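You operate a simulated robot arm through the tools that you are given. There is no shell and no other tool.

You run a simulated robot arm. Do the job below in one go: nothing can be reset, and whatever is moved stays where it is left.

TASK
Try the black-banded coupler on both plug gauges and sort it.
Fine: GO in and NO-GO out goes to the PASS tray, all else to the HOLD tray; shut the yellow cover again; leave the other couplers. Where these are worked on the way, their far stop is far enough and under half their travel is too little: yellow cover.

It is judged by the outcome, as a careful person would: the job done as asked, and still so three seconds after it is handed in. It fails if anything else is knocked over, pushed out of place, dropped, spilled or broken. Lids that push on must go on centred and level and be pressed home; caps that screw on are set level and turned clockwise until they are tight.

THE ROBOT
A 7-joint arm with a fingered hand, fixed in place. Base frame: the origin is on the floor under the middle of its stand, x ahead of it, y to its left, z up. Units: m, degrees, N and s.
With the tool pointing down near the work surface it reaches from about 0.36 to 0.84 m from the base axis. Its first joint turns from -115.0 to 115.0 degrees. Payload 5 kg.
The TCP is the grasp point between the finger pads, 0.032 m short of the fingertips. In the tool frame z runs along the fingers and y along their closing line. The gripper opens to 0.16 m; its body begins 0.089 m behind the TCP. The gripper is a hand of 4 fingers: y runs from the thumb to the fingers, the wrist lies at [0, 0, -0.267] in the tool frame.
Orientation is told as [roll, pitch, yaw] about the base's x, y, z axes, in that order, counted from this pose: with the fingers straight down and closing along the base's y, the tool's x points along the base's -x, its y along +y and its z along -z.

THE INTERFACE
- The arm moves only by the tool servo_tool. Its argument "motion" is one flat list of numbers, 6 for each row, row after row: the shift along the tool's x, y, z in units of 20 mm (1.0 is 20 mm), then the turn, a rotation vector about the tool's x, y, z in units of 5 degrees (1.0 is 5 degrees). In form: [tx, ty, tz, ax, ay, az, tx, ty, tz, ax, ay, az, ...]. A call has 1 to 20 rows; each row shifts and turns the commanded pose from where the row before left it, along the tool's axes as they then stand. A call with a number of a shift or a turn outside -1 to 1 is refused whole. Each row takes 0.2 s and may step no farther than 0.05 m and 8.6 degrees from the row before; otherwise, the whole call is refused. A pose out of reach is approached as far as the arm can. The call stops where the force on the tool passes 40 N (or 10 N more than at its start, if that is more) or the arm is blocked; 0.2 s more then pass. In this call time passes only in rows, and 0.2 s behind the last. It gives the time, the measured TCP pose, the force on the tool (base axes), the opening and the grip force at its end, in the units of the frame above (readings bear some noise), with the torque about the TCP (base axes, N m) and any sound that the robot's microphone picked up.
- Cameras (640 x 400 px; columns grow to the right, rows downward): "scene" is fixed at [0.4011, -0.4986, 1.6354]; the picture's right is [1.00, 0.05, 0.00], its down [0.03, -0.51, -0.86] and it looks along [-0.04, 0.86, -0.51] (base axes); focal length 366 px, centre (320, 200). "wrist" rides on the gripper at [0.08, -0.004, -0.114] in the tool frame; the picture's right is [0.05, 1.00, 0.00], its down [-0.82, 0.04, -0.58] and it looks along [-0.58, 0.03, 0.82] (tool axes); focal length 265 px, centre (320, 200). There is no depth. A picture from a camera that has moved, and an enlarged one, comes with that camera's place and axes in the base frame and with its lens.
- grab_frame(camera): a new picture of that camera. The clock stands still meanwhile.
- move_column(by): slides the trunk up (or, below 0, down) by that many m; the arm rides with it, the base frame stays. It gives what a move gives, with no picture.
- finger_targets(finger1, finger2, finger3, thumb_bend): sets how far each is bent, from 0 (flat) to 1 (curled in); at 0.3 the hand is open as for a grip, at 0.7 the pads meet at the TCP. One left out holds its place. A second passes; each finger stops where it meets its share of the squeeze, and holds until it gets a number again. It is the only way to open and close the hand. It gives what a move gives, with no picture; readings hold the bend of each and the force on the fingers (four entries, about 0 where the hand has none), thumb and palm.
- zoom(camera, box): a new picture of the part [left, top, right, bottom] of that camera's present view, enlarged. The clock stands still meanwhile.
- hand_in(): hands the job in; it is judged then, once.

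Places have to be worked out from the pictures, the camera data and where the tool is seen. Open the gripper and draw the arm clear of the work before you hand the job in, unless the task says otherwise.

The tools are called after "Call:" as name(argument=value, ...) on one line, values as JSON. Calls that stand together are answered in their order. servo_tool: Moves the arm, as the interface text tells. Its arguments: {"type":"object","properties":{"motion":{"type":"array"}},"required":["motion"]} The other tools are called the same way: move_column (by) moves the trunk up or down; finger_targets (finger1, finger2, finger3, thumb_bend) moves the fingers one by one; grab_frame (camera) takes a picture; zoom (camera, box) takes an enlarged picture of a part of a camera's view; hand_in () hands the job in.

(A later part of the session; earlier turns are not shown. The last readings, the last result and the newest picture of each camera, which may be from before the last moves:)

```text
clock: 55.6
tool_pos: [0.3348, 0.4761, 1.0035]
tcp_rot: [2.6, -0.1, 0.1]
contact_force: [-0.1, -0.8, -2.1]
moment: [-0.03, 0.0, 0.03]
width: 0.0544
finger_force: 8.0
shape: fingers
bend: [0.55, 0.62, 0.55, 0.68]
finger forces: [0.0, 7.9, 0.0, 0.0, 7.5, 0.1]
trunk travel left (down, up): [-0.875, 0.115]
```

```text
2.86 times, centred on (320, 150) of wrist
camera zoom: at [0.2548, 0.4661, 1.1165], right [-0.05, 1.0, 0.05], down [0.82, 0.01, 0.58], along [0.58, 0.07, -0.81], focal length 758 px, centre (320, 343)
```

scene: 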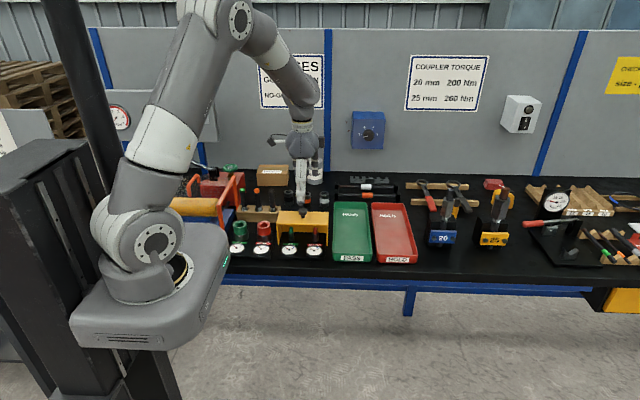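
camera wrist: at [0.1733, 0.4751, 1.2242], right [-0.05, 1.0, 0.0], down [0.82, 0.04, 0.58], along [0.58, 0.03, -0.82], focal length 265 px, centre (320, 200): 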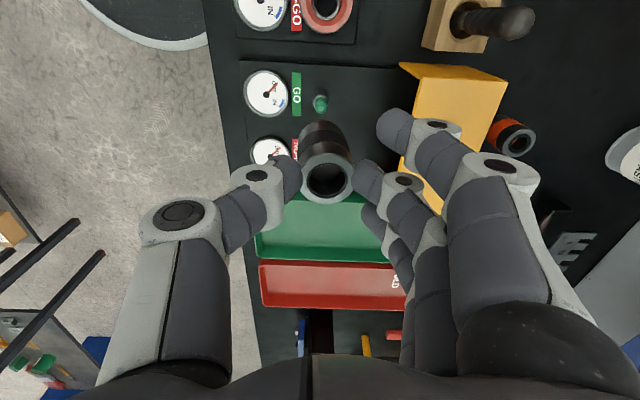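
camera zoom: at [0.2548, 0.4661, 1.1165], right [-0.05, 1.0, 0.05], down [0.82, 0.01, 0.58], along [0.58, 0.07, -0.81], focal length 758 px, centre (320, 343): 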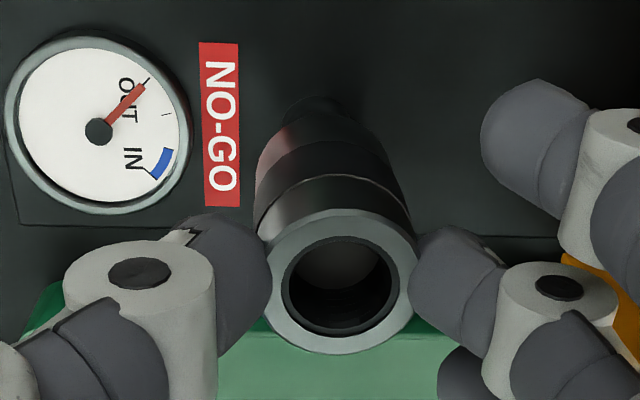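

The tip is inside the bore and the coupler is centred over the collar. Lowering in 2 mm steps, watching the force and dial.

Call:
servo_tool(motion=[0, -0.005, 0.1, 0, 0, 0, 0, -0.005, 0.1, 0, 0, 0, 0, -0.005, 0.1, 0, 0, 0, 0, -0.005, 0.1, 0, 0, 0])

Call:
zoom(camera="scene", box=[300, 210, 330, 250])

Call:
zoom(camera="wrist", box=[200, 80, 400, 220])

```text
clock: 56.6
tool_pos: [0.3351, 0.4747, 0.9963]
tcp_rot: [2.8, 0.0, 0.0]
contact_force: [-1.0, 0.0, -2.0]
moment: [0.04, -0.03, 0.0]
width: 0.0545
finger_force: 7.9
shape: fingers
bend: [0.55, 0.62, 0.55, 0.68]
finger forces: [0.0, 7.7, 0.0, 0.0, 7.6, 0.0]
trunk travel left (down, up): [-0.875, 0.115]
```

```text
10.00 times, centred on (315, 230) of scene
camera zoom: at [0.4011, -0.4986, 1.6354], right [1.0, 0.05, 0.0], down [0.03, -0.51, -0.86], along [-0.04, 0.86, -0.51], focal length 3657 px, centre (370, -100)
```

zoom: 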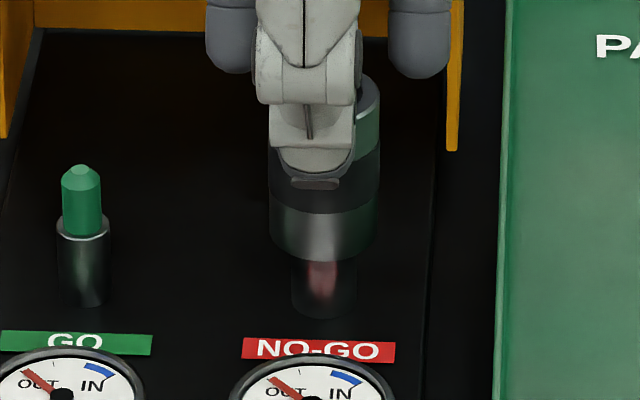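

```text
2.86 times, centred on (300, 150) of wrist
camera zoom: at [0.2548, 0.4657, 1.1088], right [-0.05, 1.0, 0.05], down [0.82, 0.01, 0.58], along [0.58, 0.07, -0.81], focal length 758 px, centre (377, 343)
```

zoom: 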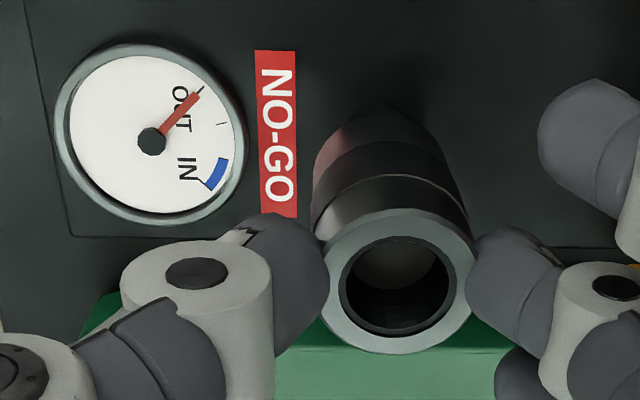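

The coupler's lower face is right at the collar's top. Next 6 mm in fine steps will show whether it enters.

Call:
servo_tool(motion=[0, -0.004, 0.08, 0, 0, 0, 0, -0.004, 0.08, 0, 0, 0, 0, -0.004, 0.08, 0, 0, 0])

Call:
zoom(camera="scene", box=[300, 210, 330, 250])

Call:
zoom(camera="wrist", box=[200, 80, 400, 220])

```text
clock: 57.4
tool_pos: [0.3341, 0.4756, 0.9911]
tcp_rot: [2.7, 0.0, -0.2]
contact_force: [-0.1, 0.1, 1.9]
moment: [-0.01, 0.02, -0.03]
width: 0.0541
finger_force: 9.2
shape: fingers
bend: [0.55, 0.62, 0.55, 0.68]
finger forces: [0.0, 8.9, 0.0, 0.0, 8.6, 0.0]
trunk travel left (down, up): [-0.875, 0.115]
```

```text
10.00 times, centred on (315, 230) of scene
camera zoom: at [0.4011, -0.4986, 1.6354], right [1.0, 0.05, 0.0], down [0.03, -0.51, -0.86], along [-0.04, 0.86, -0.51], focal length 3657 px, centre (370, -100)
```

zoom: 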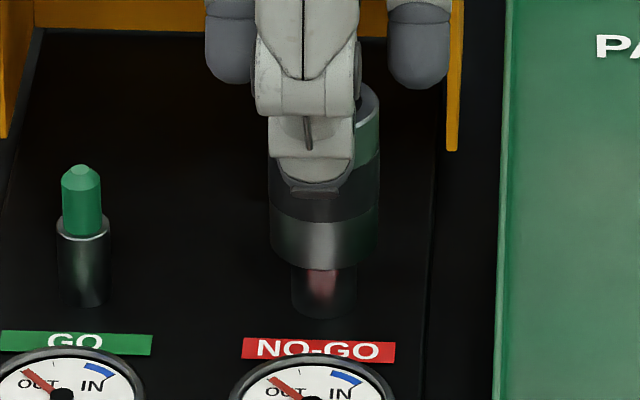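

```text
2.86 times, centred on (300, 150) of wrist
camera zoom: at [0.2544, 0.466, 1.1042], right [-0.05, 1.0, 0.05], down [0.81, 0.01, 0.58], along [0.58, 0.07, -0.81], focal length 758 px, centre (377, 343)
```

zoom: 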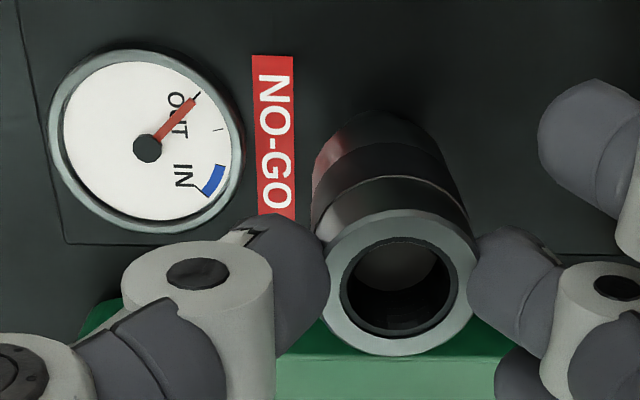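

The vertical force rose by about 4 N and the coupler stopped on the collar with the needle still at OUT. I'll press slightly more and wiggle ±0.8 mm to make sure it's a true no-entry rather than misalignment.

Call:
servo_tool(motion=[0, -0.002, 0.05, 0, 0, 0, 0.04, 0, 0, 0, 0, 0, -0.08, 0, 0, 0, 0, 0, 0.04, 0.04, 0, 0, 0, 0, 0, -0.08, 0, 0, 0, 0, 0, 0.04, 0, 0, 0, 0])

Call:
zoom(camera="scene", box=[300, 210, 330, 250])

Call:
zoom(camera="wrist", box=[200, 80, 400, 220])

```text
clock: 58.8
tool_pos: [0.3343, 0.4741, 0.9903]
tcp_rot: [2.8, 0.0, 0.0]
contact_force: [0.6, 1.3, 8.9]
moment: [0.08, 0.02, 0.01]
width: 0.0531
finger_force: 9.8
shape: fingers
bend: [0.55, 0.62, 0.55, 0.68]
finger forces: [0.0, 10.1, 0.1, 0.1, 9.0, 0.0]
trunk travel left (down, up): [-0.875, 0.115]
```

```text
10.00 times, centred on (315, 230) of scene
camera zoom: at [0.4011, -0.4986, 1.6354], right [1.0, 0.05, 0.0], down [0.03, -0.51, -0.86], along [-0.04, 0.86, -0.51], focal length 3657 px, centre (370, -100)
```

zoom: 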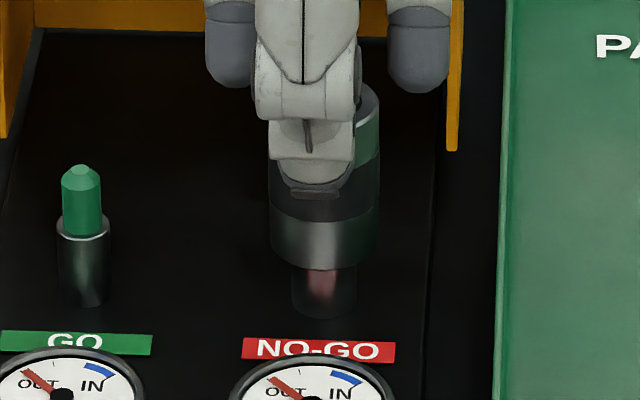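

```text
2.86 times, centred on (300, 150) of wrist
camera zoom: at [0.2545, 0.4653, 1.1032], right [-0.05, 1.0, 0.05], down [0.82, 0.01, 0.58], along [0.58, 0.07, -0.81], focal length 758 px, centre (377, 343)
```

zoom: 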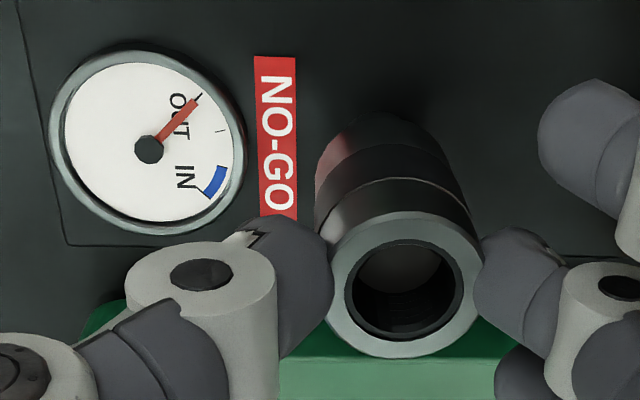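

Pressing with ~11 N the coupler doesn't go in and the dial stays at OUT. To rule out misalignment I'll check the bore size and centring at higher zoom.

Call:
zoom(camera="wrist", box=[295, 150, 355, 210])

Call:
zoom(camera="scene", box=[305, 218, 325, 236])

Call:
zoom(camera="scene", box=[295, 185, 335, 205])

```text
6.67 times, centred on (325, 180) of wrist
camera zoom: at [0.2545, 0.4653, 1.1032], right [-0.05, 1.0, 0.05], down [0.82, 0.01, 0.58], along [0.58, 0.07, -0.81], focal length 1769 px, centre (287, 333)
```

zoom: 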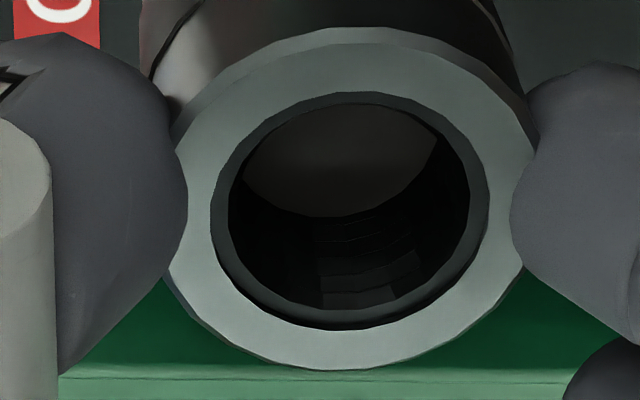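

```text
16.00 times, centred on (315, 227) of scene
camera zoom: at [0.4011, -0.4986, 1.6354], right [1.0, 0.05, 0.0], down [0.03, -0.51, -0.86], along [-0.04, 0.86, -0.51], focal length 5851 px, centre (400, -232)
```

zoom: 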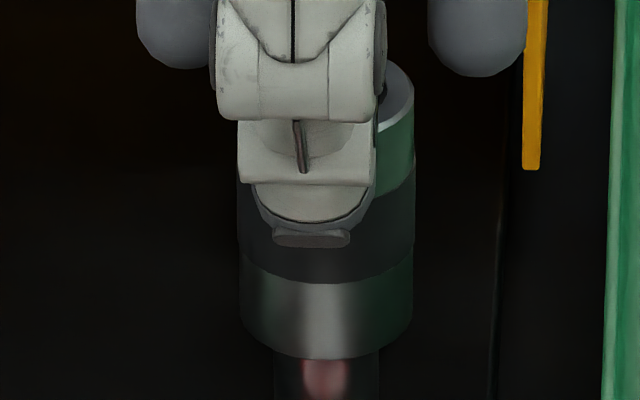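

```text
16.00 times, centred on (315, 195) of scene
camera zoom: at [0.4011, -0.4986, 1.6354], right [1.0, 0.05, 0.0], down [0.03, -0.51, -0.86], along [-0.04, 0.86, -0.51], focal length 5851 px, centre (400, 280)
```

zoom: 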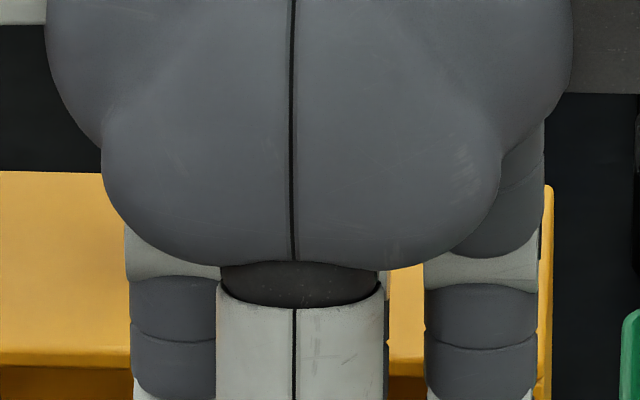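

By eye the bore ratio is close to the NO-GO collar's size, so I need to be careful about centring. I'll lift 5 mm off the collar and measure the alignment again in both views.

Call:
servo_tool(motion=[0, 0.006, -0.12, 0, 0, 0, 0, 0.006, -0.13, 0, 0, 0])

Call:
zoom(camera="wrist", box=[260, 90, 390, 220])

Call:
zoom(camera="scene", box=[305, 220, 325, 238])

```text
clock: 59.4
tool_pos: [0.334, 0.4749, 0.9938]
tcp_rot: [2.7, 0.1, 0.0]
contact_force: [-0.5, -0.4, -2.3]
moment: [-0.02, -0.01, 0.02]
width: 0.0533
finger_force: 7.9
shape: fingers
bend: [0.55, 0.62, 0.55, 0.68]
finger forces: [0.0, 7.7, 0.0, 0.1, 7.5, 0.0]
trunk travel left (down, up): [-0.875, 0.115]
```

```text
3.08 times, centred on (325, 155) of wrist
camera zoom: at [0.2547, 0.4653, 1.1073], right [-0.05, 1.0, 0.05], down [0.82, 0.01, 0.58], along [0.58, 0.07, -0.81], focal length 817 px, centre (305, 338)
```

zoom: 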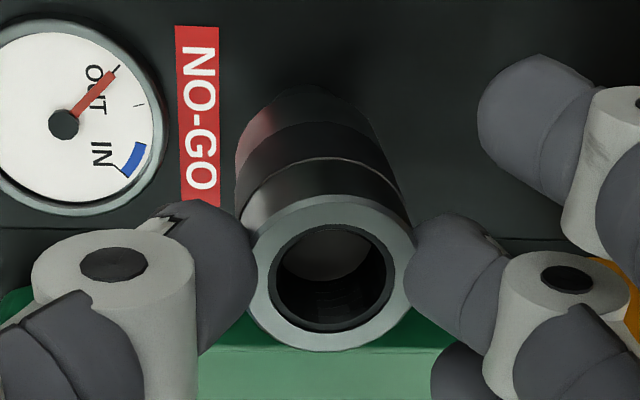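

```text
16.00 times, centred on (315, 229) of scene
camera zoom: at [0.4011, -0.4986, 1.6354], right [1.0, 0.05, 0.0], down [0.03, -0.51, -0.86], along [-0.04, 0.86, -0.51], focal length 5851 px, centre (400, -264)
```

zoom: 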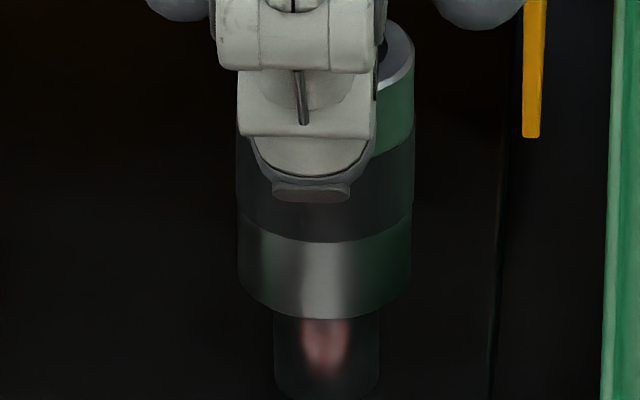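

The wiggle leaned the coupler about 2.5° further in the grip. I'll lift clear, re-level with the tool tilt, and re-align before trying the NO-GO plug again.

Call:
servo_tool(motion=[0, 0.024, -0.5, 0, 0, 0, 0, 0.024, -0.5, 0, 0, 0, 0, 0.024, -0.5, 0, 0, 0, 0, 0.01, -0.25, 0, 0, 0, 0, -0.06, 0, -0.26, 0, 0, 0, -0.065, 0, -0.26, 0, 0])

Call:
zoom(camera="wrist", box=[240, 80, 400, 220])

Call:
zoom(camera="scene", box=[300, 205, 330, 245])

```text
clock: 60.8
tool_pos: [0.3352, 0.4728, 1.0299]
tcp_rot: [5.4, 0.0, -0.1]
contact_force: [0.2, 0.0, -1.3]
moment: [-0.01, -0.01, -0.01]
width: 0.0535
finger_force: 7.1
shape: fingers
bend: [0.55, 0.62, 0.55, 0.68]
finger forces: [0.0, 7.7, 0.0, 0.0, 7.5, 0.0]
trunk travel left (down, up): [-0.875, 0.115]
```

```text
2.86 times, centred on (320, 150) of wrist
camera zoom: at [0.2544, 0.4579, 1.1422], right [-0.05, 0.99, 0.09], down [0.82, -0.01, 0.58], along [0.58, 0.11, -0.81], focal length 758 px, centre (320, 343)
```

zoom: 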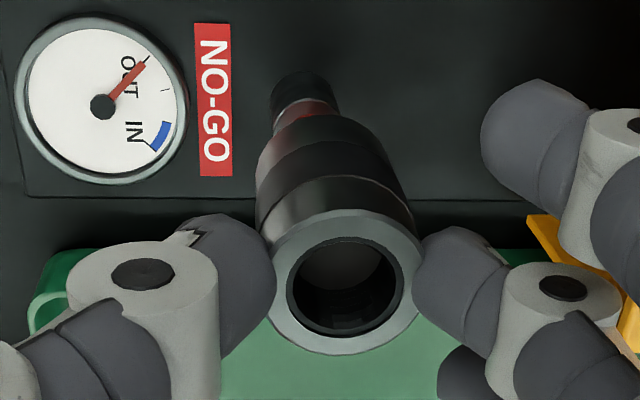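

```text
10.00 times, centred on (315, 225) of scene
camera zoom: at [0.4011, -0.4986, 1.6354], right [1.0, 0.05, 0.0], down [0.03, -0.51, -0.86], along [-0.04, 0.86, -0.51], focal length 3657 px, centre (370, -50)
```

zoom: 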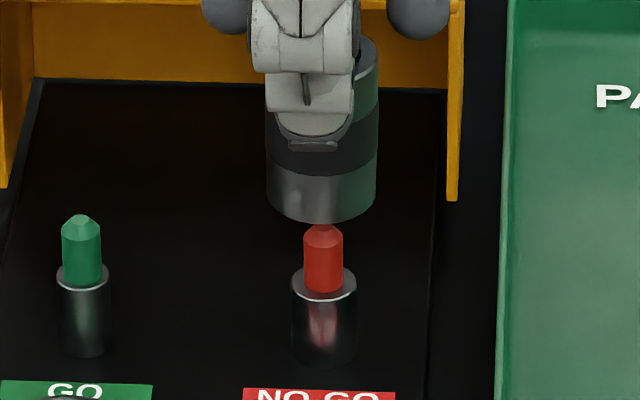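

Nearly level now; remaining errors about −0.7 mm in y and −0.4 mm in x. I'll apply these and descend 28 mm to just above the collar.

Call:
servo_tool(motion=[-0.02, 0.07, 0, 0.1, 0, 0, 0, -0.03, 0.35, 0, 0, 0, 0, -0.03, 0.35, 0, 0, 0, 0, -0.03, 0.35, 0, 0, 0, 0, -0.03, 0.35, 0, 0, 0])

Call:
zoom(camera="wrist", box=[240, 80, 400, 220])

Call:
zoom(camera="scene", box=[305, 218, 325, 238])

```text
clock: 62.0
tool_pos: [0.3354, 0.4741, 1.0018]
tcp_rot: [4.9, 0.0, 0.0]
contact_force: [-0.9, 0.4, -2.6]
moment: [-0.04, 0.01, 0.01]
width: 0.0536
finger_force: 7.2
shape: fingers
bend: [0.55, 0.62, 0.55, 0.68]
finger forces: [0.0, 7.6, 0.0, 0.1, 7.5, 0.1]
trunk travel left (down, up): [-0.875, 0.115]
```

```text
2.86 times, centred on (320, 150) of wrist
camera zoom: at [0.255, 0.4603, 1.1142], right [-0.05, 1.0, 0.08], down [0.82, -0.01, 0.58], along [0.58, 0.1, -0.81], focal length 758 px, centre (320, 343)
```

zoom: 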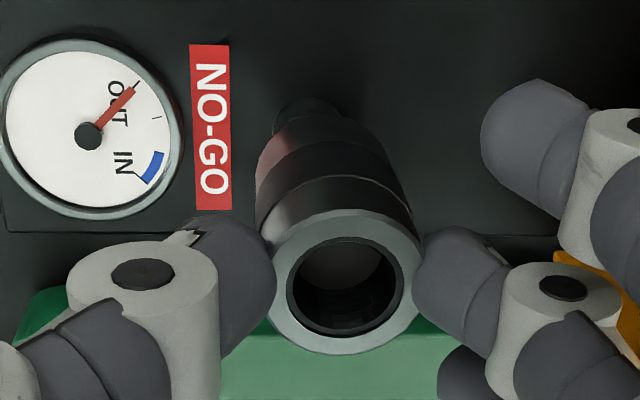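

```text
16.00 times, centred on (315, 228) of scene
camera zoom: at [0.4011, -0.4986, 1.6354], right [1.0, 0.05, 0.0], down [0.03, -0.51, -0.86], along [-0.04, 0.86, -0.51], focal length 5851 px, centre (400, -248)
```

zoom: 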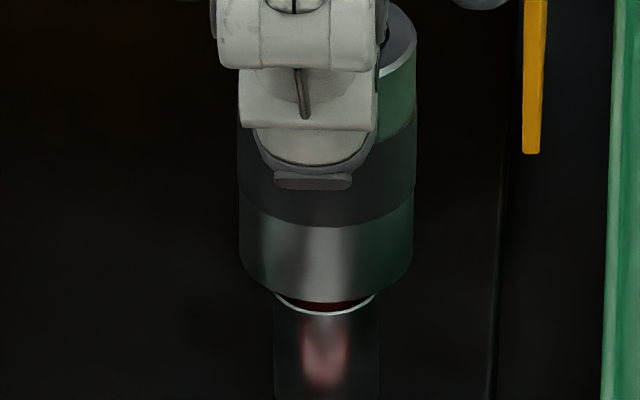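

x alignment is within 0.2 mm now. I'll lower gently 8 mm and read the force.

Call:
servo_tool(motion=[0, -0.008, 0.1, 0, 0, 0, 0, -0.008, 0.1, 0, 0, 0, 0, -0.008, 0.1, 0, 0, 0, 0, -0.008, 0.1, 0, 0, 0])

Call:
zoom(camera="scene", box=[305, 218, 325, 238])

Call:
zoom(camera="wrist", box=[200, 80, 400, 220])

```text
clock: 63.0
tool_pos: [0.3356, 0.4736, 0.993]
tcp_rot: [4.8, 0.1, -0.1]
contact_force: [0.2, 0.5, -3.4]
moment: [0.01, -0.02, -0.02]
width: 0.0537
finger_force: 7.9
shape: fingers
bend: [0.55, 0.62, 0.55, 0.68]
finger forces: [0.0, 7.8, 0.0, 0.0, 7.8, 0.0]
trunk travel left (down, up): [-0.875, 0.115]
```

```text
16.00 times, centred on (315, 228) of scene
camera zoom: at [0.4011, -0.4986, 1.6354], right [1.0, 0.05, 0.0], down [0.03, -0.51, -0.86], along [-0.04, 0.86, -0.51], focal length 5851 px, centre (400, -248)
```

zoom: 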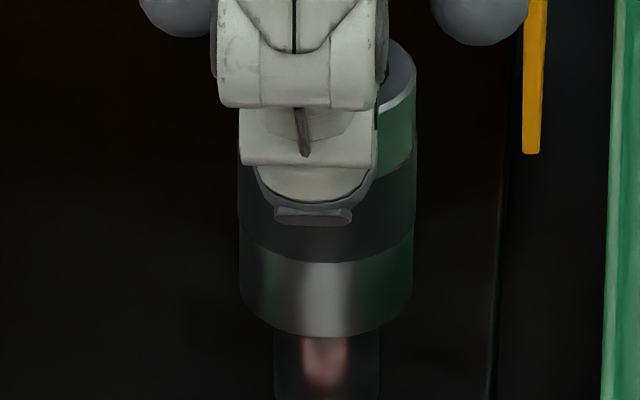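

```text
2.86 times, centred on (300, 150) of wrist
camera zoom: at [0.255, 0.4599, 1.1056], right [-0.05, 1.0, 0.08], down [0.82, -0.01, 0.58], along [0.58, 0.1, -0.81], focal length 758 px, centre (377, 343)
```

zoom: 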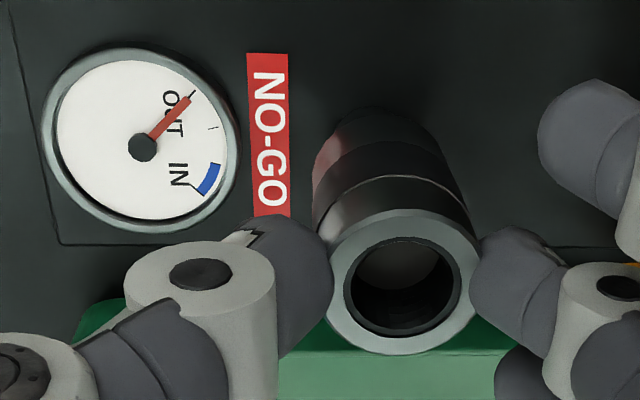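

No contact yet; the previous stop was ~1.3 mm lower. I'll continue in 1 mm steps.

Call:
servo_tool(motion=[0, -0.004, 0.05, 0, 0, 0, 0, -0.004, 0.05, 0, 0, 0, 0, -0.004, 0.05, 0, 0, 0])

Call:
zoom(camera="scene", box=[305, 218, 325, 238])

Call:
zoom(camera="wrist", box=[240, 80, 400, 220])

```text
clock: 63.8
tool_pos: [0.3363, 0.4729, 0.9908]
tcp_rot: [4.9, -0.2, -0.1]
contact_force: [0.2, -0.3, 2.7]
moment: [-0.07, 0.0, 0.01]
width: 0.0531
finger_force: 8.2
shape: fingers
bend: [0.55, 0.62, 0.55, 0.68]
finger forces: [0.1, 8.2, 0.0, 0.0, 8.7, 0.0]
trunk travel left (down, up): [-0.875, 0.115]
```

```text
16.00 times, centred on (315, 228) of scene
camera zoom: at [0.4011, -0.4986, 1.6354], right [1.0, 0.05, 0.0], down [0.03, -0.51, -0.86], along [-0.04, 0.86, -0.51], focal length 5851 px, centre (400, -248)
```

zoom: 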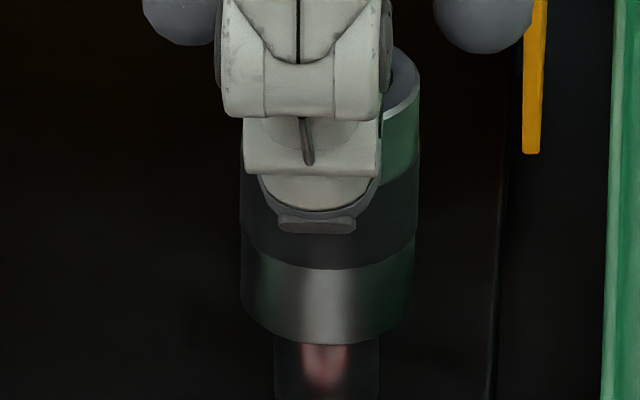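

```text
2.86 times, centred on (320, 150) of wrist
camera zoom: at [0.2557, 0.4599, 1.1034], right [-0.05, 0.99, 0.09], down [0.82, -0.01, 0.58], along [0.58, 0.1, -0.81], focal length 758 px, centre (320, 343)
```

zoom: 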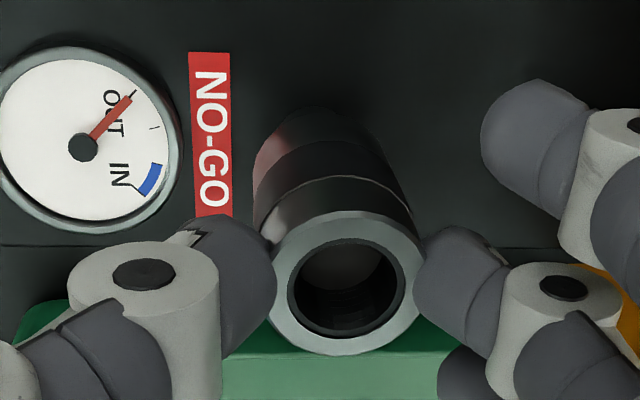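

It stops at exactly the same height again (about 6 N, needle at OUT) despite the re-alignment, and the bore ratio (~0.58 of OD) is smaller than the NO-GO collar (~0.61). So GO is in and NO-GO stays out, meaning PASS. I'll lift off and carry the coupler over the green PASS tray.

Call:
servo_tool(motion=[0, 0.02, -0.25, 0, 0, 0, 0, 0.043, -0.5, 0, 0, 0, 0, 0.043, -0.5, 0, 0, 0, 0, 0.043, -0.5, 0, 0, 0, 0, 0.043, -0.5, 0, 0, 0, 0, 0.043, -0.5, 0, 0, 0, 0, 0.043, -0.5, 0, 0, 0, 0, 0.043, -0.5, 0, 0, 0, -0.6, 0.05, 0, 0, 0, 0, -0.75, 0.1, 0, 0, 0, 0, -0.75, 0.1, 0, 0, 0, 0, -0.75, 0.1, 0, 0, 0, 0, -0.75, 0.1, 0, 0, 0, 0, -0.75, 0.1, 0, 0, 0, 0, -0.75, 0.1, 0, 0, 0, 0, -0.6, 0.05, 0, 0, 0, 0, -0.3, 0, 0, 0, 0, 0])

Call:
grab_frame(camera="wrist")

Call:
zoom(camera="scene", box=[270, 180, 400, 270])

```text
clock: 67.4
tool_pos: [0.4552, 0.4871, 1.0667]
tcp_rot: [4.9, 0.0, -0.1]
contact_force: [0.2, -0.6, -2.6]
moment: [-0.02, 0.01, 0.03]
width: 0.0531
finger_force: 7.4
shape: fingers
bend: [0.55, 0.62, 0.55, 0.68]
finger forces: [0.0, 7.8, 0.0, 0.1, 7.6, 0.0]
trunk travel left (down, up): [-0.875, 0.115]
```

```text
taken
camera wrist: at [0.375, 0.4737, 1.1804], right [-0.05, 1.0, 0.08], down [0.82, -0.01, 0.58], along [0.58, 0.1, -0.81], focal length 265 px, centre (320, 200)
```

wrist: 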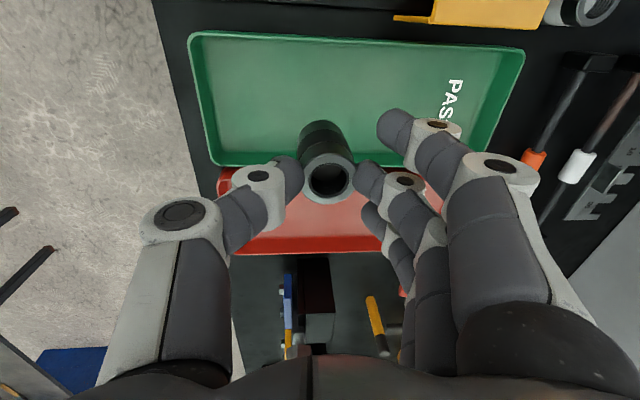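

```text
4.44 times, centred on (335, 225) of scene
camera zoom: at [0.4011, -0.4986, 1.6354], right [1.0, 0.05, 0.0], down [0.03, -0.51, -0.86], along [-0.04, 0.86, -0.51], focal length 1625 px, centre (253, 89)
```

zoom: 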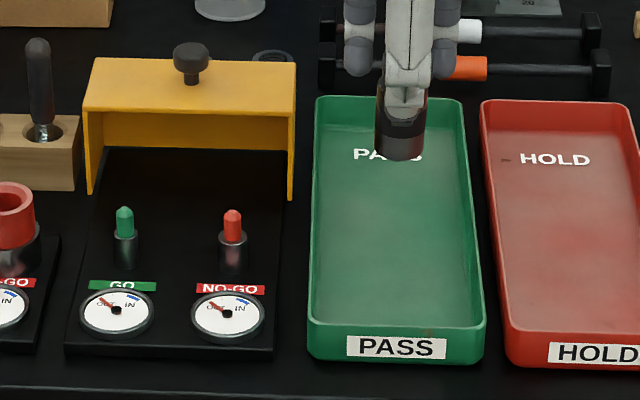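

The coupler is centred over the PASS tray (tray spans x 0.394–0.517, y 0.388–0.69). I'll lower 75 mm and check the gap to the tray floor.

Call:
servo_tool(motion=[0, -0.043, 0.5, 0, 0, 0, 0, -0.043, 0.5, 0, 0, 0, 0, -0.043, 0.5, 0, 0, 0, 0, -0.043, 0.5, 0, 0, 0, 0, -0.043, 0.5, 0, 0, 0, 0, -0.043, 0.5, 0, 0, 0, 0, -0.043, 0.5, 0, 0, 0, 0, -0.02, 0.25, 0, 0, 0])

Call:
grab_frame(camera="wrist")

Call:
zoom(camera="scene", box=[320, 190, 380, 260])

```text
clock: 69.2
tool_pos: [0.4564, 0.4875, 0.9921]
tcp_rot: [4.9, -0.1, 0.0]
contact_force: [-0.6, -0.1, -1.6]
moment: [-0.03, -0.02, -0.01]
width: 0.0534
finger_force: 8.0
shape: fingers
bend: [0.55, 0.62, 0.55, 0.68]
finger forces: [0.0, 7.6, 0.0, 0.0, 7.6, 0.0]
trunk travel left (down, up): [-0.875, 0.115]
```

```text
taken
camera wrist: at [0.3756, 0.474, 1.1049], right [-0.05, 1.0, 0.09], down [0.82, -0.01, 0.58], along [0.58, 0.1, -0.81], focal length 265 px, centre (320, 200)
```

wrist: 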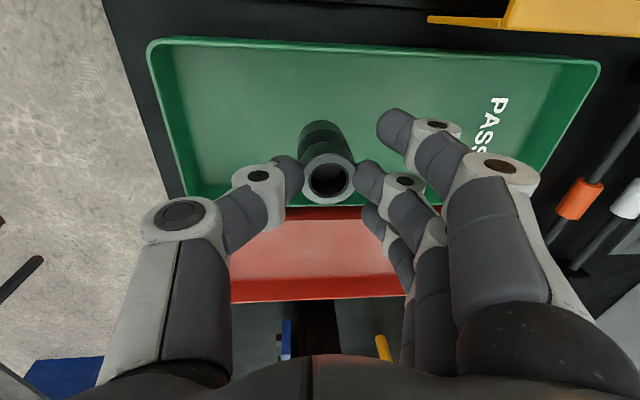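

```text
5.71 times, centred on (350, 225) of scene
camera zoom: at [0.4011, -0.4986, 1.6354], right [1.0, 0.05, 0.0], down [0.03, -0.51, -0.86], along [-0.04, 0.86, -0.51], focal length 2090 px, centre (149, 57)
```

zoom: 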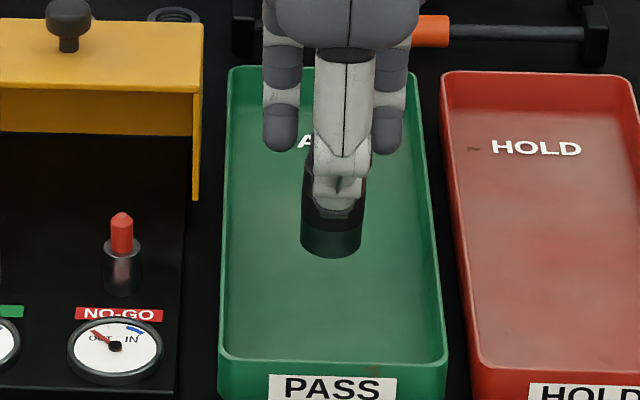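

Still above the floor. I'll lower another 16 mm in small steps, then feel for contact.

Call:
servo_tool(motion=[0, -0.017, 0.2, 0, 0, 0, 0, -0.017, 0.2, 0, 0, 0, 0, -0.013, 0.15, 0, 0, 0, 0, -0.013, 0.15, 0, 0, 0, 0, -0.009, 0.1, 0, 0, 0])

Call:
zoom(camera="scene", box=[320, 190, 380, 260])

```text
clock: 70.4
tool_pos: [0.4541, 0.4878, 0.9749]
tcp_rot: [4.9, 0.0, 0.0]
contact_force: [-0.3, -1.0, -3.2]
moment: [0.01, 0.02, 0.03]
width: 0.0536
finger_force: 7.9
shape: fingers
bend: [0.55, 0.62, 0.55, 0.68]
finger forces: [0.0, 7.7, 0.0, 0.0, 7.5, 0.0]
trunk travel left (down, up): [-0.875, 0.115]
```

```text
5.71 times, centred on (350, 225) of scene
camera zoom: at [0.4011, -0.4986, 1.6354], right [1.0, 0.05, 0.0], down [0.03, -0.51, -0.86], along [-0.04, 0.86, -0.51], focal length 2090 px, centre (149, 57)
```

zoom: 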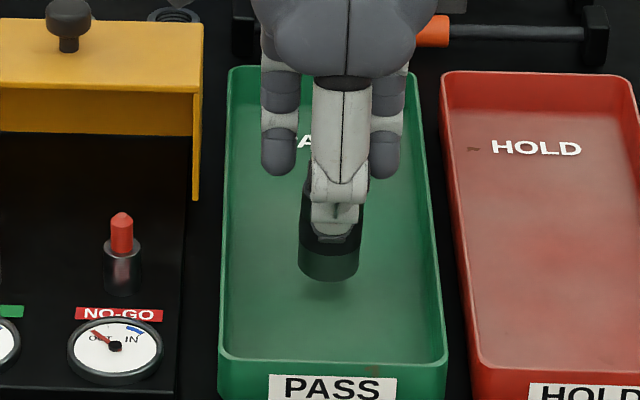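

A shadow shows just below the coupler, so the floor is near. Continuing in 2 mm steps.

Call:
servo_tool(motion=[0, -0.008, 0.1, 0, 0, 0, 0, -0.008, 0.1, 0, 0, 0, 0, -0.008, 0.1, 0, 0, 0])

Call:
zoom(camera="scene", box=[330, 205, 370, 245])

```text
clock: 71.2
tool_pos: [0.4553, 0.4884, 0.9697]
tcp_rot: [5.0, 0.0, -0.1]
contact_force: [0.4, -0.6, -2.8]
moment: [-0.04, -0.02, -0.02]
width: 0.0535
finger_force: 7.2
shape: fingers
bend: [0.55, 0.62, 0.55, 0.68]
finger forces: [0.1, 7.8, 0.1, 0.0, 7.6, 0.1]
trunk travel left (down, up): [-0.875, 0.115]
```

```text
10.00 times, centred on (350, 225) of scene
camera zoom: at [0.4011, -0.4986, 1.6354], right [1.0, 0.05, 0.0], down [0.03, -0.51, -0.86], along [-0.04, 0.86, -0.51], focal length 3657 px, centre (20, -50)
```

zoom: 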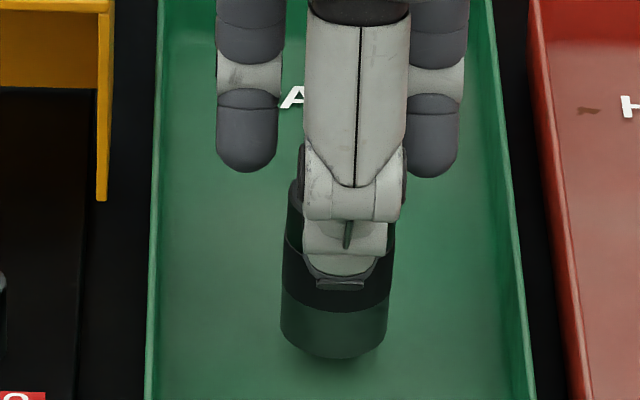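

Very close to the floor, still no contact force. Two more small steps.

Call:
servo_tool(motion=[0, -0.006, 0.075, 0, 0, 0, 0, -0.006, 0.075, 0, 0, 0])

Call:
zoom(camera="scene", box=[330, 205, 370, 245])

```text
clock: 71.8
tool_pos: [0.455, 0.4887, 0.9665]
tcp_rot: [4.9, 0.0, -0.1]
contact_force: [0.6, -0.5, -1.6]
moment: [0.01, 0.0, -0.02]
width: 0.0533
finger_force: 7.6
shape: fingers
bend: [0.55, 0.62, 0.55, 0.68]
finger forces: [0.1, 7.6, 0.1, 0.1, 7.6, 0.0]
trunk travel left (down, up): [-0.875, 0.115]
```

```text
10.00 times, centred on (350, 225) of scene
camera zoom: at [0.4011, -0.4986, 1.6354], right [1.0, 0.05, 0.0], down [0.03, -0.51, -0.86], along [-0.04, 0.86, -0.51], focal length 3657 px, centre (20, -50)
```

zoom: 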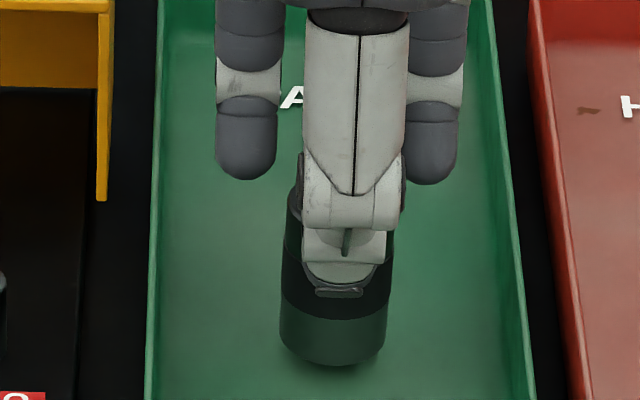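

Call:
servo_tool(motion=[0, -0.005, 0.06, 0, 0, 0, 0, -0.005, 0.06, 0, 0, 0, 0, -0.005, 0.06, 0, 0, 0])

Call:
zoom(camera="scene", box=[330, 205, 370, 245])

```text
clock: 72.6
tool_pos: [0.4554, 0.4864, 0.9634]
tcp_rot: [4.9, -0.1, -0.2]
contact_force: [0.4, -0.5, -2.2]
moment: [-0.04, 0.02, -0.01]
width: 0.0535
finger_force: 7.5
shape: fingers
bend: [0.55, 0.62, 0.55, 0.68]
finger forces: [0.0, 7.6, 0.0, 0.0, 7.6, 0.0]
trunk travel left (down, up): [-0.875, 0.115]
```

```text
10.00 times, centred on (350, 225) of scene
camera zoom: at [0.4011, -0.4986, 1.6354], right [1.0, 0.05, 0.0], down [0.03, -0.51, -0.86], along [-0.04, 0.86, -0.51], focal length 3657 px, centre (20, -50)
```

zoom: 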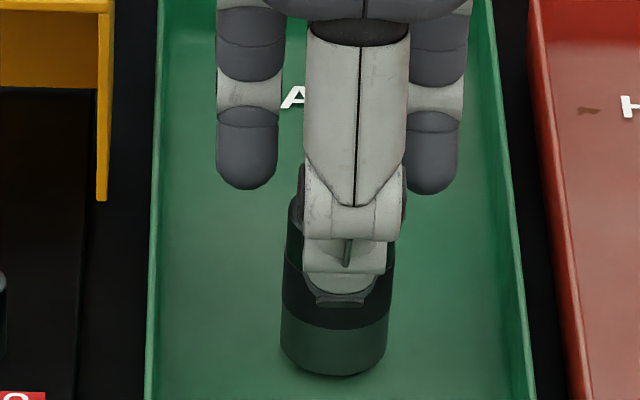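

Still just the weight on the sensor; the floor is within a few millimetres. Continuing with 1 mm steps.

Call:
servo_tool(motion=[0, -0.004, 0.05, 0, 0, 0, 0, -0.004, 0.05, 0, 0, 0, 0, -0.004, 0.05, 0, 0, 0])

Call:
zoom(camera="scene", box=[330, 205, 370, 245])

```text
clock: 73.4
tool_pos: [0.4549, 0.4871, 0.9597]
tcp_rot: [5.0, 0.0, -0.1]
contact_force: [-0.3, -0.2, -1.9]
moment: [-0.03, -0.03, 0.01]
width: 0.0534
finger_force: 7.6
shape: fingers
bend: [0.55, 0.62, 0.55, 0.68]
finger forces: [0.0, 7.7, 0.0, 0.0, 7.6, 0.0]
trunk travel left (down, up): [-0.875, 0.115]
```

```text
10.00 times, centred on (350, 225) of scene
camera zoom: at [0.4011, -0.4986, 1.6354], right [1.0, 0.05, 0.0], down [0.03, -0.51, -0.86], along [-0.04, 0.86, -0.51], focal length 3657 px, centre (20, -50)
```

zoom: 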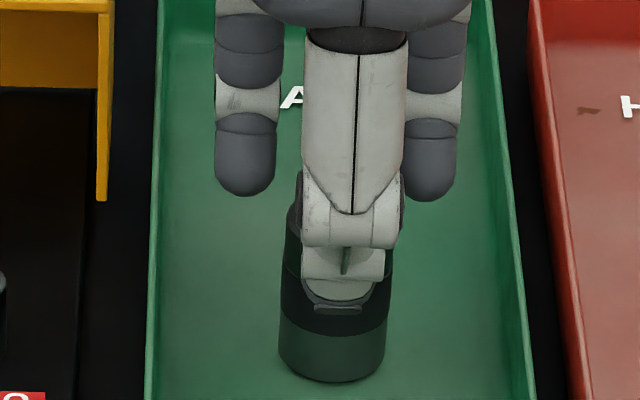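

Close now (pick-up height on the bench was TCP 0.956). Three more 1 mm steps.

Call:
servo_tool(motion=[0, -0.004, 0.05, 0, 0, 0, 0, -0.004, 0.05, 0, 0, 0, 0, -0.004, 0.05, 0, 0, 0])

Call:
zoom(camera="scene", box=[330, 205, 370, 245])

```text
clock: 74.2
tool_pos: [0.4544, 0.487, 0.9594]
tcp_rot: [5.0, -0.1, -0.1]
contact_force: [-2.6, -1.9, 9.4]
moment: [0.0, 0.07, 0.01]
width: 0.0532
finger_force: 9.7
shape: fingers
bend: [0.55, 0.62, 0.55, 0.68]
finger forces: [0.1, 8.9, 0.0, 0.0, 10.1, 0.1]
trunk travel left (down, up): [-0.875, 0.115]
```

```text
10.00 times, centred on (350, 225) of scene
camera zoom: at [0.4011, -0.4986, 1.6354], right [1.0, 0.05, 0.0], down [0.03, -0.51, -0.86], along [-0.04, 0.86, -0.51], focal length 3657 px, centre (20, -50)
```

zoom: 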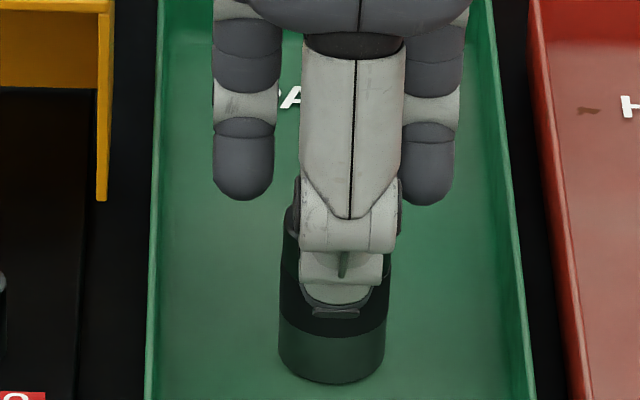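

Contact with the tray floor (about 11 N). I'll back off ~1 mm to relax, then open finger and thumb together in gentle steps.

Call:
servo_tool(motion=[0, 0.004, -0.045, 0, 0, 0])

Call:
finger_targets(finger2=0.62, thumb_bend=0.68)

Call:
zoom(camera="wrist", box=[240, 80, 400, 220])

```text
clock: 74.6
tool_pos: [0.4549, 0.4875, 0.9581]
tcp_rot: [4.9, -0.1, 0.0]
contact_force: [-1.8, -0.1, 8.5]
moment: [0.05, 0.04, 0.0]
width: 0.0533
finger_force: 9.1
shape: fingers
bend: [0.55, 0.62, 0.55, 0.68]
finger forces: [0.1, 10.0, 0.0, 0.0, 8.8, 0.0]
trunk travel left (down, up): [-0.875, 0.115]
```

```text
clock: 75.6
tool_pos: [0.4549, 0.4871, 0.9579]
tcp_rot: [5.0, 0.0, 0.0]
contact_force: [-2.3, -3.3, 5.4]
moment: [-0.06, 0.07, 0.06]
width: 0.0529
finger_force: 4.7
shape: fingers
bend: [0.55, 0.6, 0.55, 0.68]
finger forces: [0.0, 3.2, 0.0, 0.1, 5.1, 0.0]
trunk travel left (down, up): [-0.875, 0.115]
```

```text
2.86 times, centred on (320, 150) of wrist
camera zoom: at [0.3745, 0.473, 1.0704], right [-0.05, 1.0, 0.09], down [0.82, -0.01, 0.58], along [0.58, 0.1, -0.81], focal length 758 px, centre (320, 343)
```

zoom: 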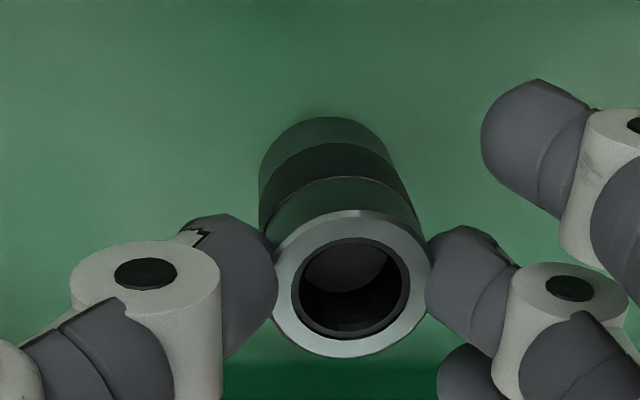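

Grip is easing and the coupler is upright. Opening further together.

Call:
finger_targets(finger2=0.58, thumb_bend=0.65)

Call:
finger_targets(finger2=0.54, thumb_bend=0.58)

Call:
grab_frame(camera="wrist")

Call:
zoom(camera="scene", box=[330, 205, 370, 245])

```text
clock: 76.6
tool_pos: [0.4544, 0.487, 0.9569]
tcp_rot: [4.9, 0.1, -0.1]
contact_force: [0.0, -1.0, -0.9]
moment: [-0.01, 0.0, 0.0]
width: 0.0547
finger_force: 0.5
shape: fingers
bend: [0.55, 0.57, 0.55, 0.65]
finger forces: [0.0, 0.1, 0.1, 0.1, 0.2, 0.0]
trunk travel left (down, up): [-0.875, 0.115]
```

```text
clock: 77.6
tool_pos: [0.4551, 0.4865, 0.9578]
tcp_rot: [4.9, 0.0, -0.1]
contact_force: [0.3, -0.4, 0.2]
moment: [0.03, -0.03, 0.0]
width: 0.0679
finger_force: 0.1
shape: fingers
bend: [0.55, 0.54, 0.55, 0.57]
finger forces: [0.0, 0.0, 0.0, 0.0, 0.0, 0.0]
trunk travel left (down, up): [-0.875, 0.115]
```

```text
taken
camera wrist: at [0.3748, 0.4736, 1.0701], right [-0.05, 1.0, 0.09], down [0.82, -0.01, 0.58], along [0.58, 0.1, -0.81], focal length 265 px, centre (320, 200)
```

wrist: 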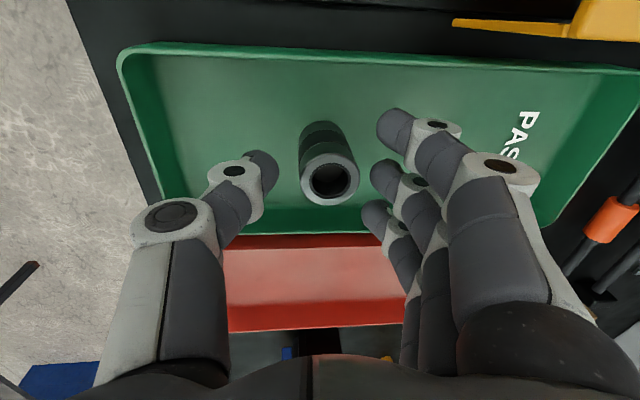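

```text
10.00 times, centred on (350, 225) of scene
camera zoom: at [0.4011, -0.4986, 1.6354], right [1.0, 0.05, 0.0], down [0.03, -0.51, -0.86], along [-0.04, 0.86, -0.51], focal length 3657 px, centre (20, -50)
```

zoom: 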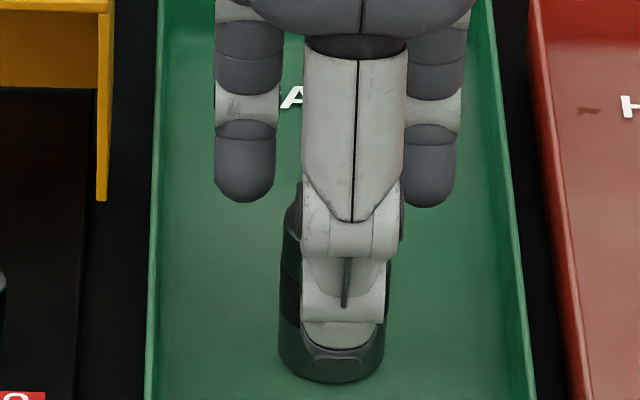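

The coupler stands upright and free in the PASS tray. I'll rise straight up clear of it, level the tool, and then go back over the cover's knob.

Call:
servo_tool(motion=[0, 0.026, -0.3, 0, 0, 0, 0, 0.043, -0.5, 0, 0, 0, 0, 0.06, -0.7, 0, 0, 0, 0, 0.068, -0.8, 0, 0, 0, 0, 0.068, -0.8, 0, 0, 0, 0, 0.068, -0.8, 0, 0, 0, 0, 0.068, -0.8, 0, 0, 0, 0, 0.068, -0.8, 0, 0, 0, 0, 0.068, -0.8, 0, 0, 0, 0, 0.068, -0.8, 0.33, 0, 0, 0, 0, 0, 0.33, 0, 0, 0, 0, 0, 0.32, 0, 0])

Call:
zoom(camera="scene", box=[270, 170, 400, 270])

Call:
grab_frame(camera="wrist")

```text
clock: 80.2
tool_pos: [0.4548, 0.4876, 1.1004]
tcp_rot: [-0.1, 0.0, -0.1]
contact_force: [-0.4, 0.0, -0.1]
moment: [-0.02, 0.01, 0.02]
width: 0.0679
finger_force: 0.0
shape: fingers
bend: [0.55, 0.54, 0.55, 0.57]
finger forces: [0.0, 0.1, 0.0, 0.0, 0.0, 0.0]
trunk travel left (down, up): [-0.875, 0.115]
```

```text
4.00 times, centred on (335, 220) of scene
camera zoom: at [0.4011, -0.4986, 1.6354], right [1.0, 0.05, 0.0], down [0.03, -0.51, -0.86], along [-0.04, 0.86, -0.51], focal length 1463 px, centre (260, 120)
```

zoom: 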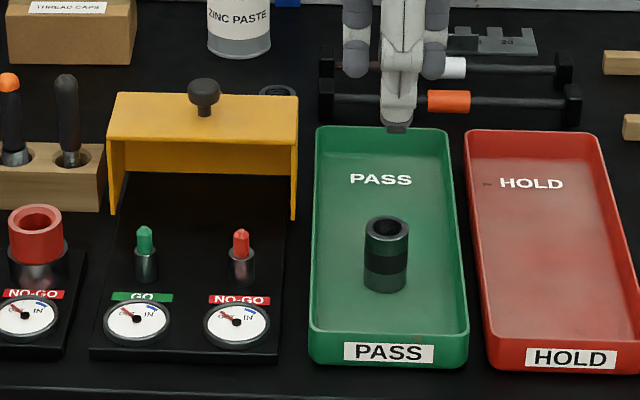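

```text
taken
camera wrist: at [0.3751, 0.484, 1.2141], right [-0.05, 1.0, 0.0], down [0.82, 0.04, 0.58], along [0.58, 0.03, -0.82], focal length 265 px, centre (320, 200)
```

wrist: 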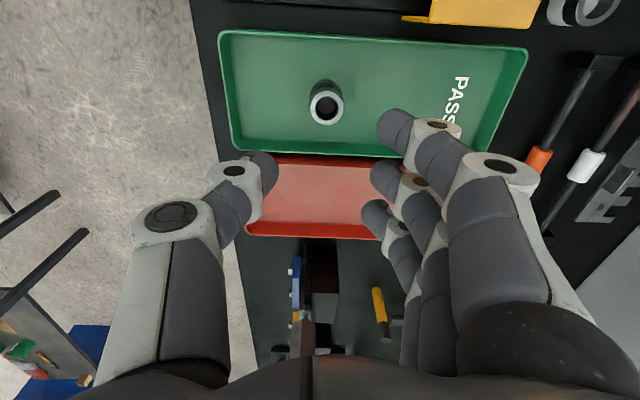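

The coupler stands in the PASS tray. Now to the cover: opening the fingers a bit and moving above the knob at about (0.294, 0.602).

Call:
finger_targets(finger1=0.5, finger2=0.5, finger3=0.5, thumb_bend=0.5)

Call:
servo_tool(motion=[0.732, 0.523, 0, 0, 0, 0, 0.732, 0.523, 0, 0, 0, 0, 0.732, 0.523, 0, 0, 0, 0, 0.732, 0.523, 0, 0, 0, 0, 0.732, 0.523, 0, 0, 0, 0, 0.732, 0.523, 0, 0, 0, 0, 0.732, 0.523, 0, 0, 0, 0, 0.732, 0.523, 0, 0, 0, 0, 0.732, 0.523, 0, 0, 0, 0, 0.732, 0.523, 0, 0, 0, 0, 0.732, 0.523, 0, 0, 0, 0])

Call:
grab_frame(camera="wrist")

```text
clock: 81.2
tool_pos: [0.4557, 0.4874, 1.1007]
tcp_rot: [0.0, -0.1, -0.1]
contact_force: [0.4, 0.0, -0.2]
moment: [-0.01, 0.0, 0.0]
width: 0.0903
finger_force: 0.1
shape: fingers
bend: [0.5, 0.5, 0.5, 0.5]
finger forces: [0.0, 0.0, 0.0, 0.1, 0.0, 0.0]
trunk travel left (down, up): [-0.875, 0.115]
```

```text
clock: 83.6
tool_pos: [0.2938, 0.6027, 1.0994]
tcp_rot: [-0.1, -0.1, 0.0]
contact_force: [-0.2, 0.0, -0.1]
moment: [0.01, -0.01, -0.03]
width: 0.0904
finger_force: 0.0
shape: fingers
bend: [0.5, 0.5, 0.5, 0.5]
finger forces: [0.0, 0.0, 0.1, 0.1, 0.0, 0.0]
trunk travel left (down, up): [-0.875, 0.115]
```

```text
taken
camera wrist: at [0.2136, 0.5991, 1.2131], right [-0.05, 1.0, 0.0], down [0.82, 0.04, 0.58], along [0.58, 0.03, -0.82], focal length 265 px, centre (320, 200)
```

wrist: 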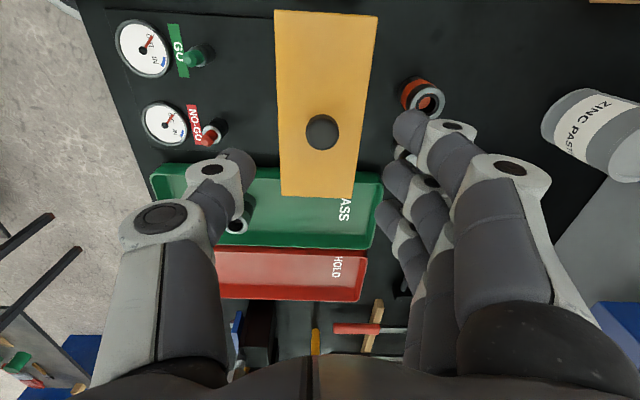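

The knob is right under the TCP. I'll lower to z ≈ 1.037, part-close thumb and middle finger, then lower the last 10 mm and grip the knob as before.

Call:
servo_tool(motion=[0, 0.02, 0.8, 0, 0, 0, 0, 0.02, 0.8, 0, 0, 0, 0, 0, 0.8, 0, 0, 0, 0, 0, 0.7, 0, 0, 0])

Call:
finger_targets(finger2=0.6, thumb_bend=0.6)

Call:
servo_tool(motion=[0, 0, 0.5, 0, 0, 0])

Call:
grab_frame(camera="wrist")

```text
clock: 84.6
tool_pos: [0.2942, 0.6064, 1.0377]
tcp_rot: [0.0, 0.0, 0.0]
contact_force: [-0.3, -0.4, 0.2]
moment: [0.0, 0.01, 0.0]
width: 0.0906
finger_force: 0.1
shape: fingers
bend: [0.5, 0.5, 0.5, 0.5]
finger forces: [0.0, 0.1, 0.0, 0.0, 0.0, 0.0]
trunk travel left (down, up): [-0.875, 0.115]
```

```text
clock: 85.6
tool_pos: [0.2938, 0.6035, 1.0379]
tcp_rot: [0.1, 0.1, 0.0]
contact_force: [0.7, 0.2, -0.1]
moment: [0.02, 0.0, 0.01]
width: 0.0722
finger_force: 0.0
shape: fingers
bend: [0.5, 0.6, 0.5, 0.6]
finger forces: [0.0, 0.0, 0.0, 0.0, 0.0, 0.1]
trunk travel left (down, up): [-0.875, 0.115]
```

```text
clock: 86.0
tool_pos: [0.2927, 0.6038, 1.0283]
tcp_rot: [0.0, 0.0, -0.2]
contact_force: [0.4, 0.5, -0.2]
moment: [-0.03, 0.01, -0.01]
width: 0.0722
finger_force: 0.0
shape: fingers
bend: [0.5, 0.6, 0.5, 0.6]
finger forces: [0.0, 0.0, 0.0, 0.0, 0.0, 0.1]
trunk travel left (down, up): [-0.875, 0.115]
```

```text
taken
camera wrist: at [0.2137, 0.6006, 1.1417], right [-0.05, 1.0, 0.0], down [0.82, 0.04, 0.58], along [0.58, 0.03, -0.82], focal length 265 px, centre (320, 200)
```

wrist: 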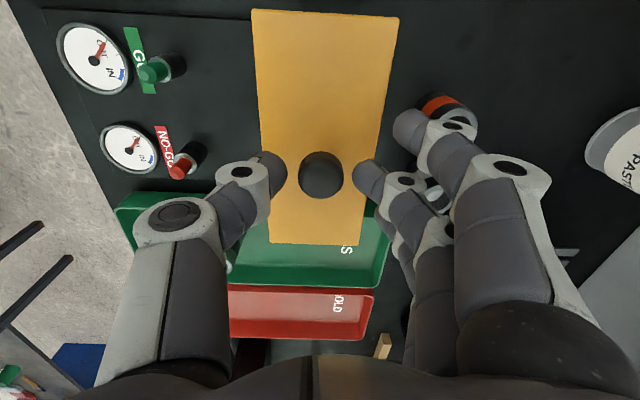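

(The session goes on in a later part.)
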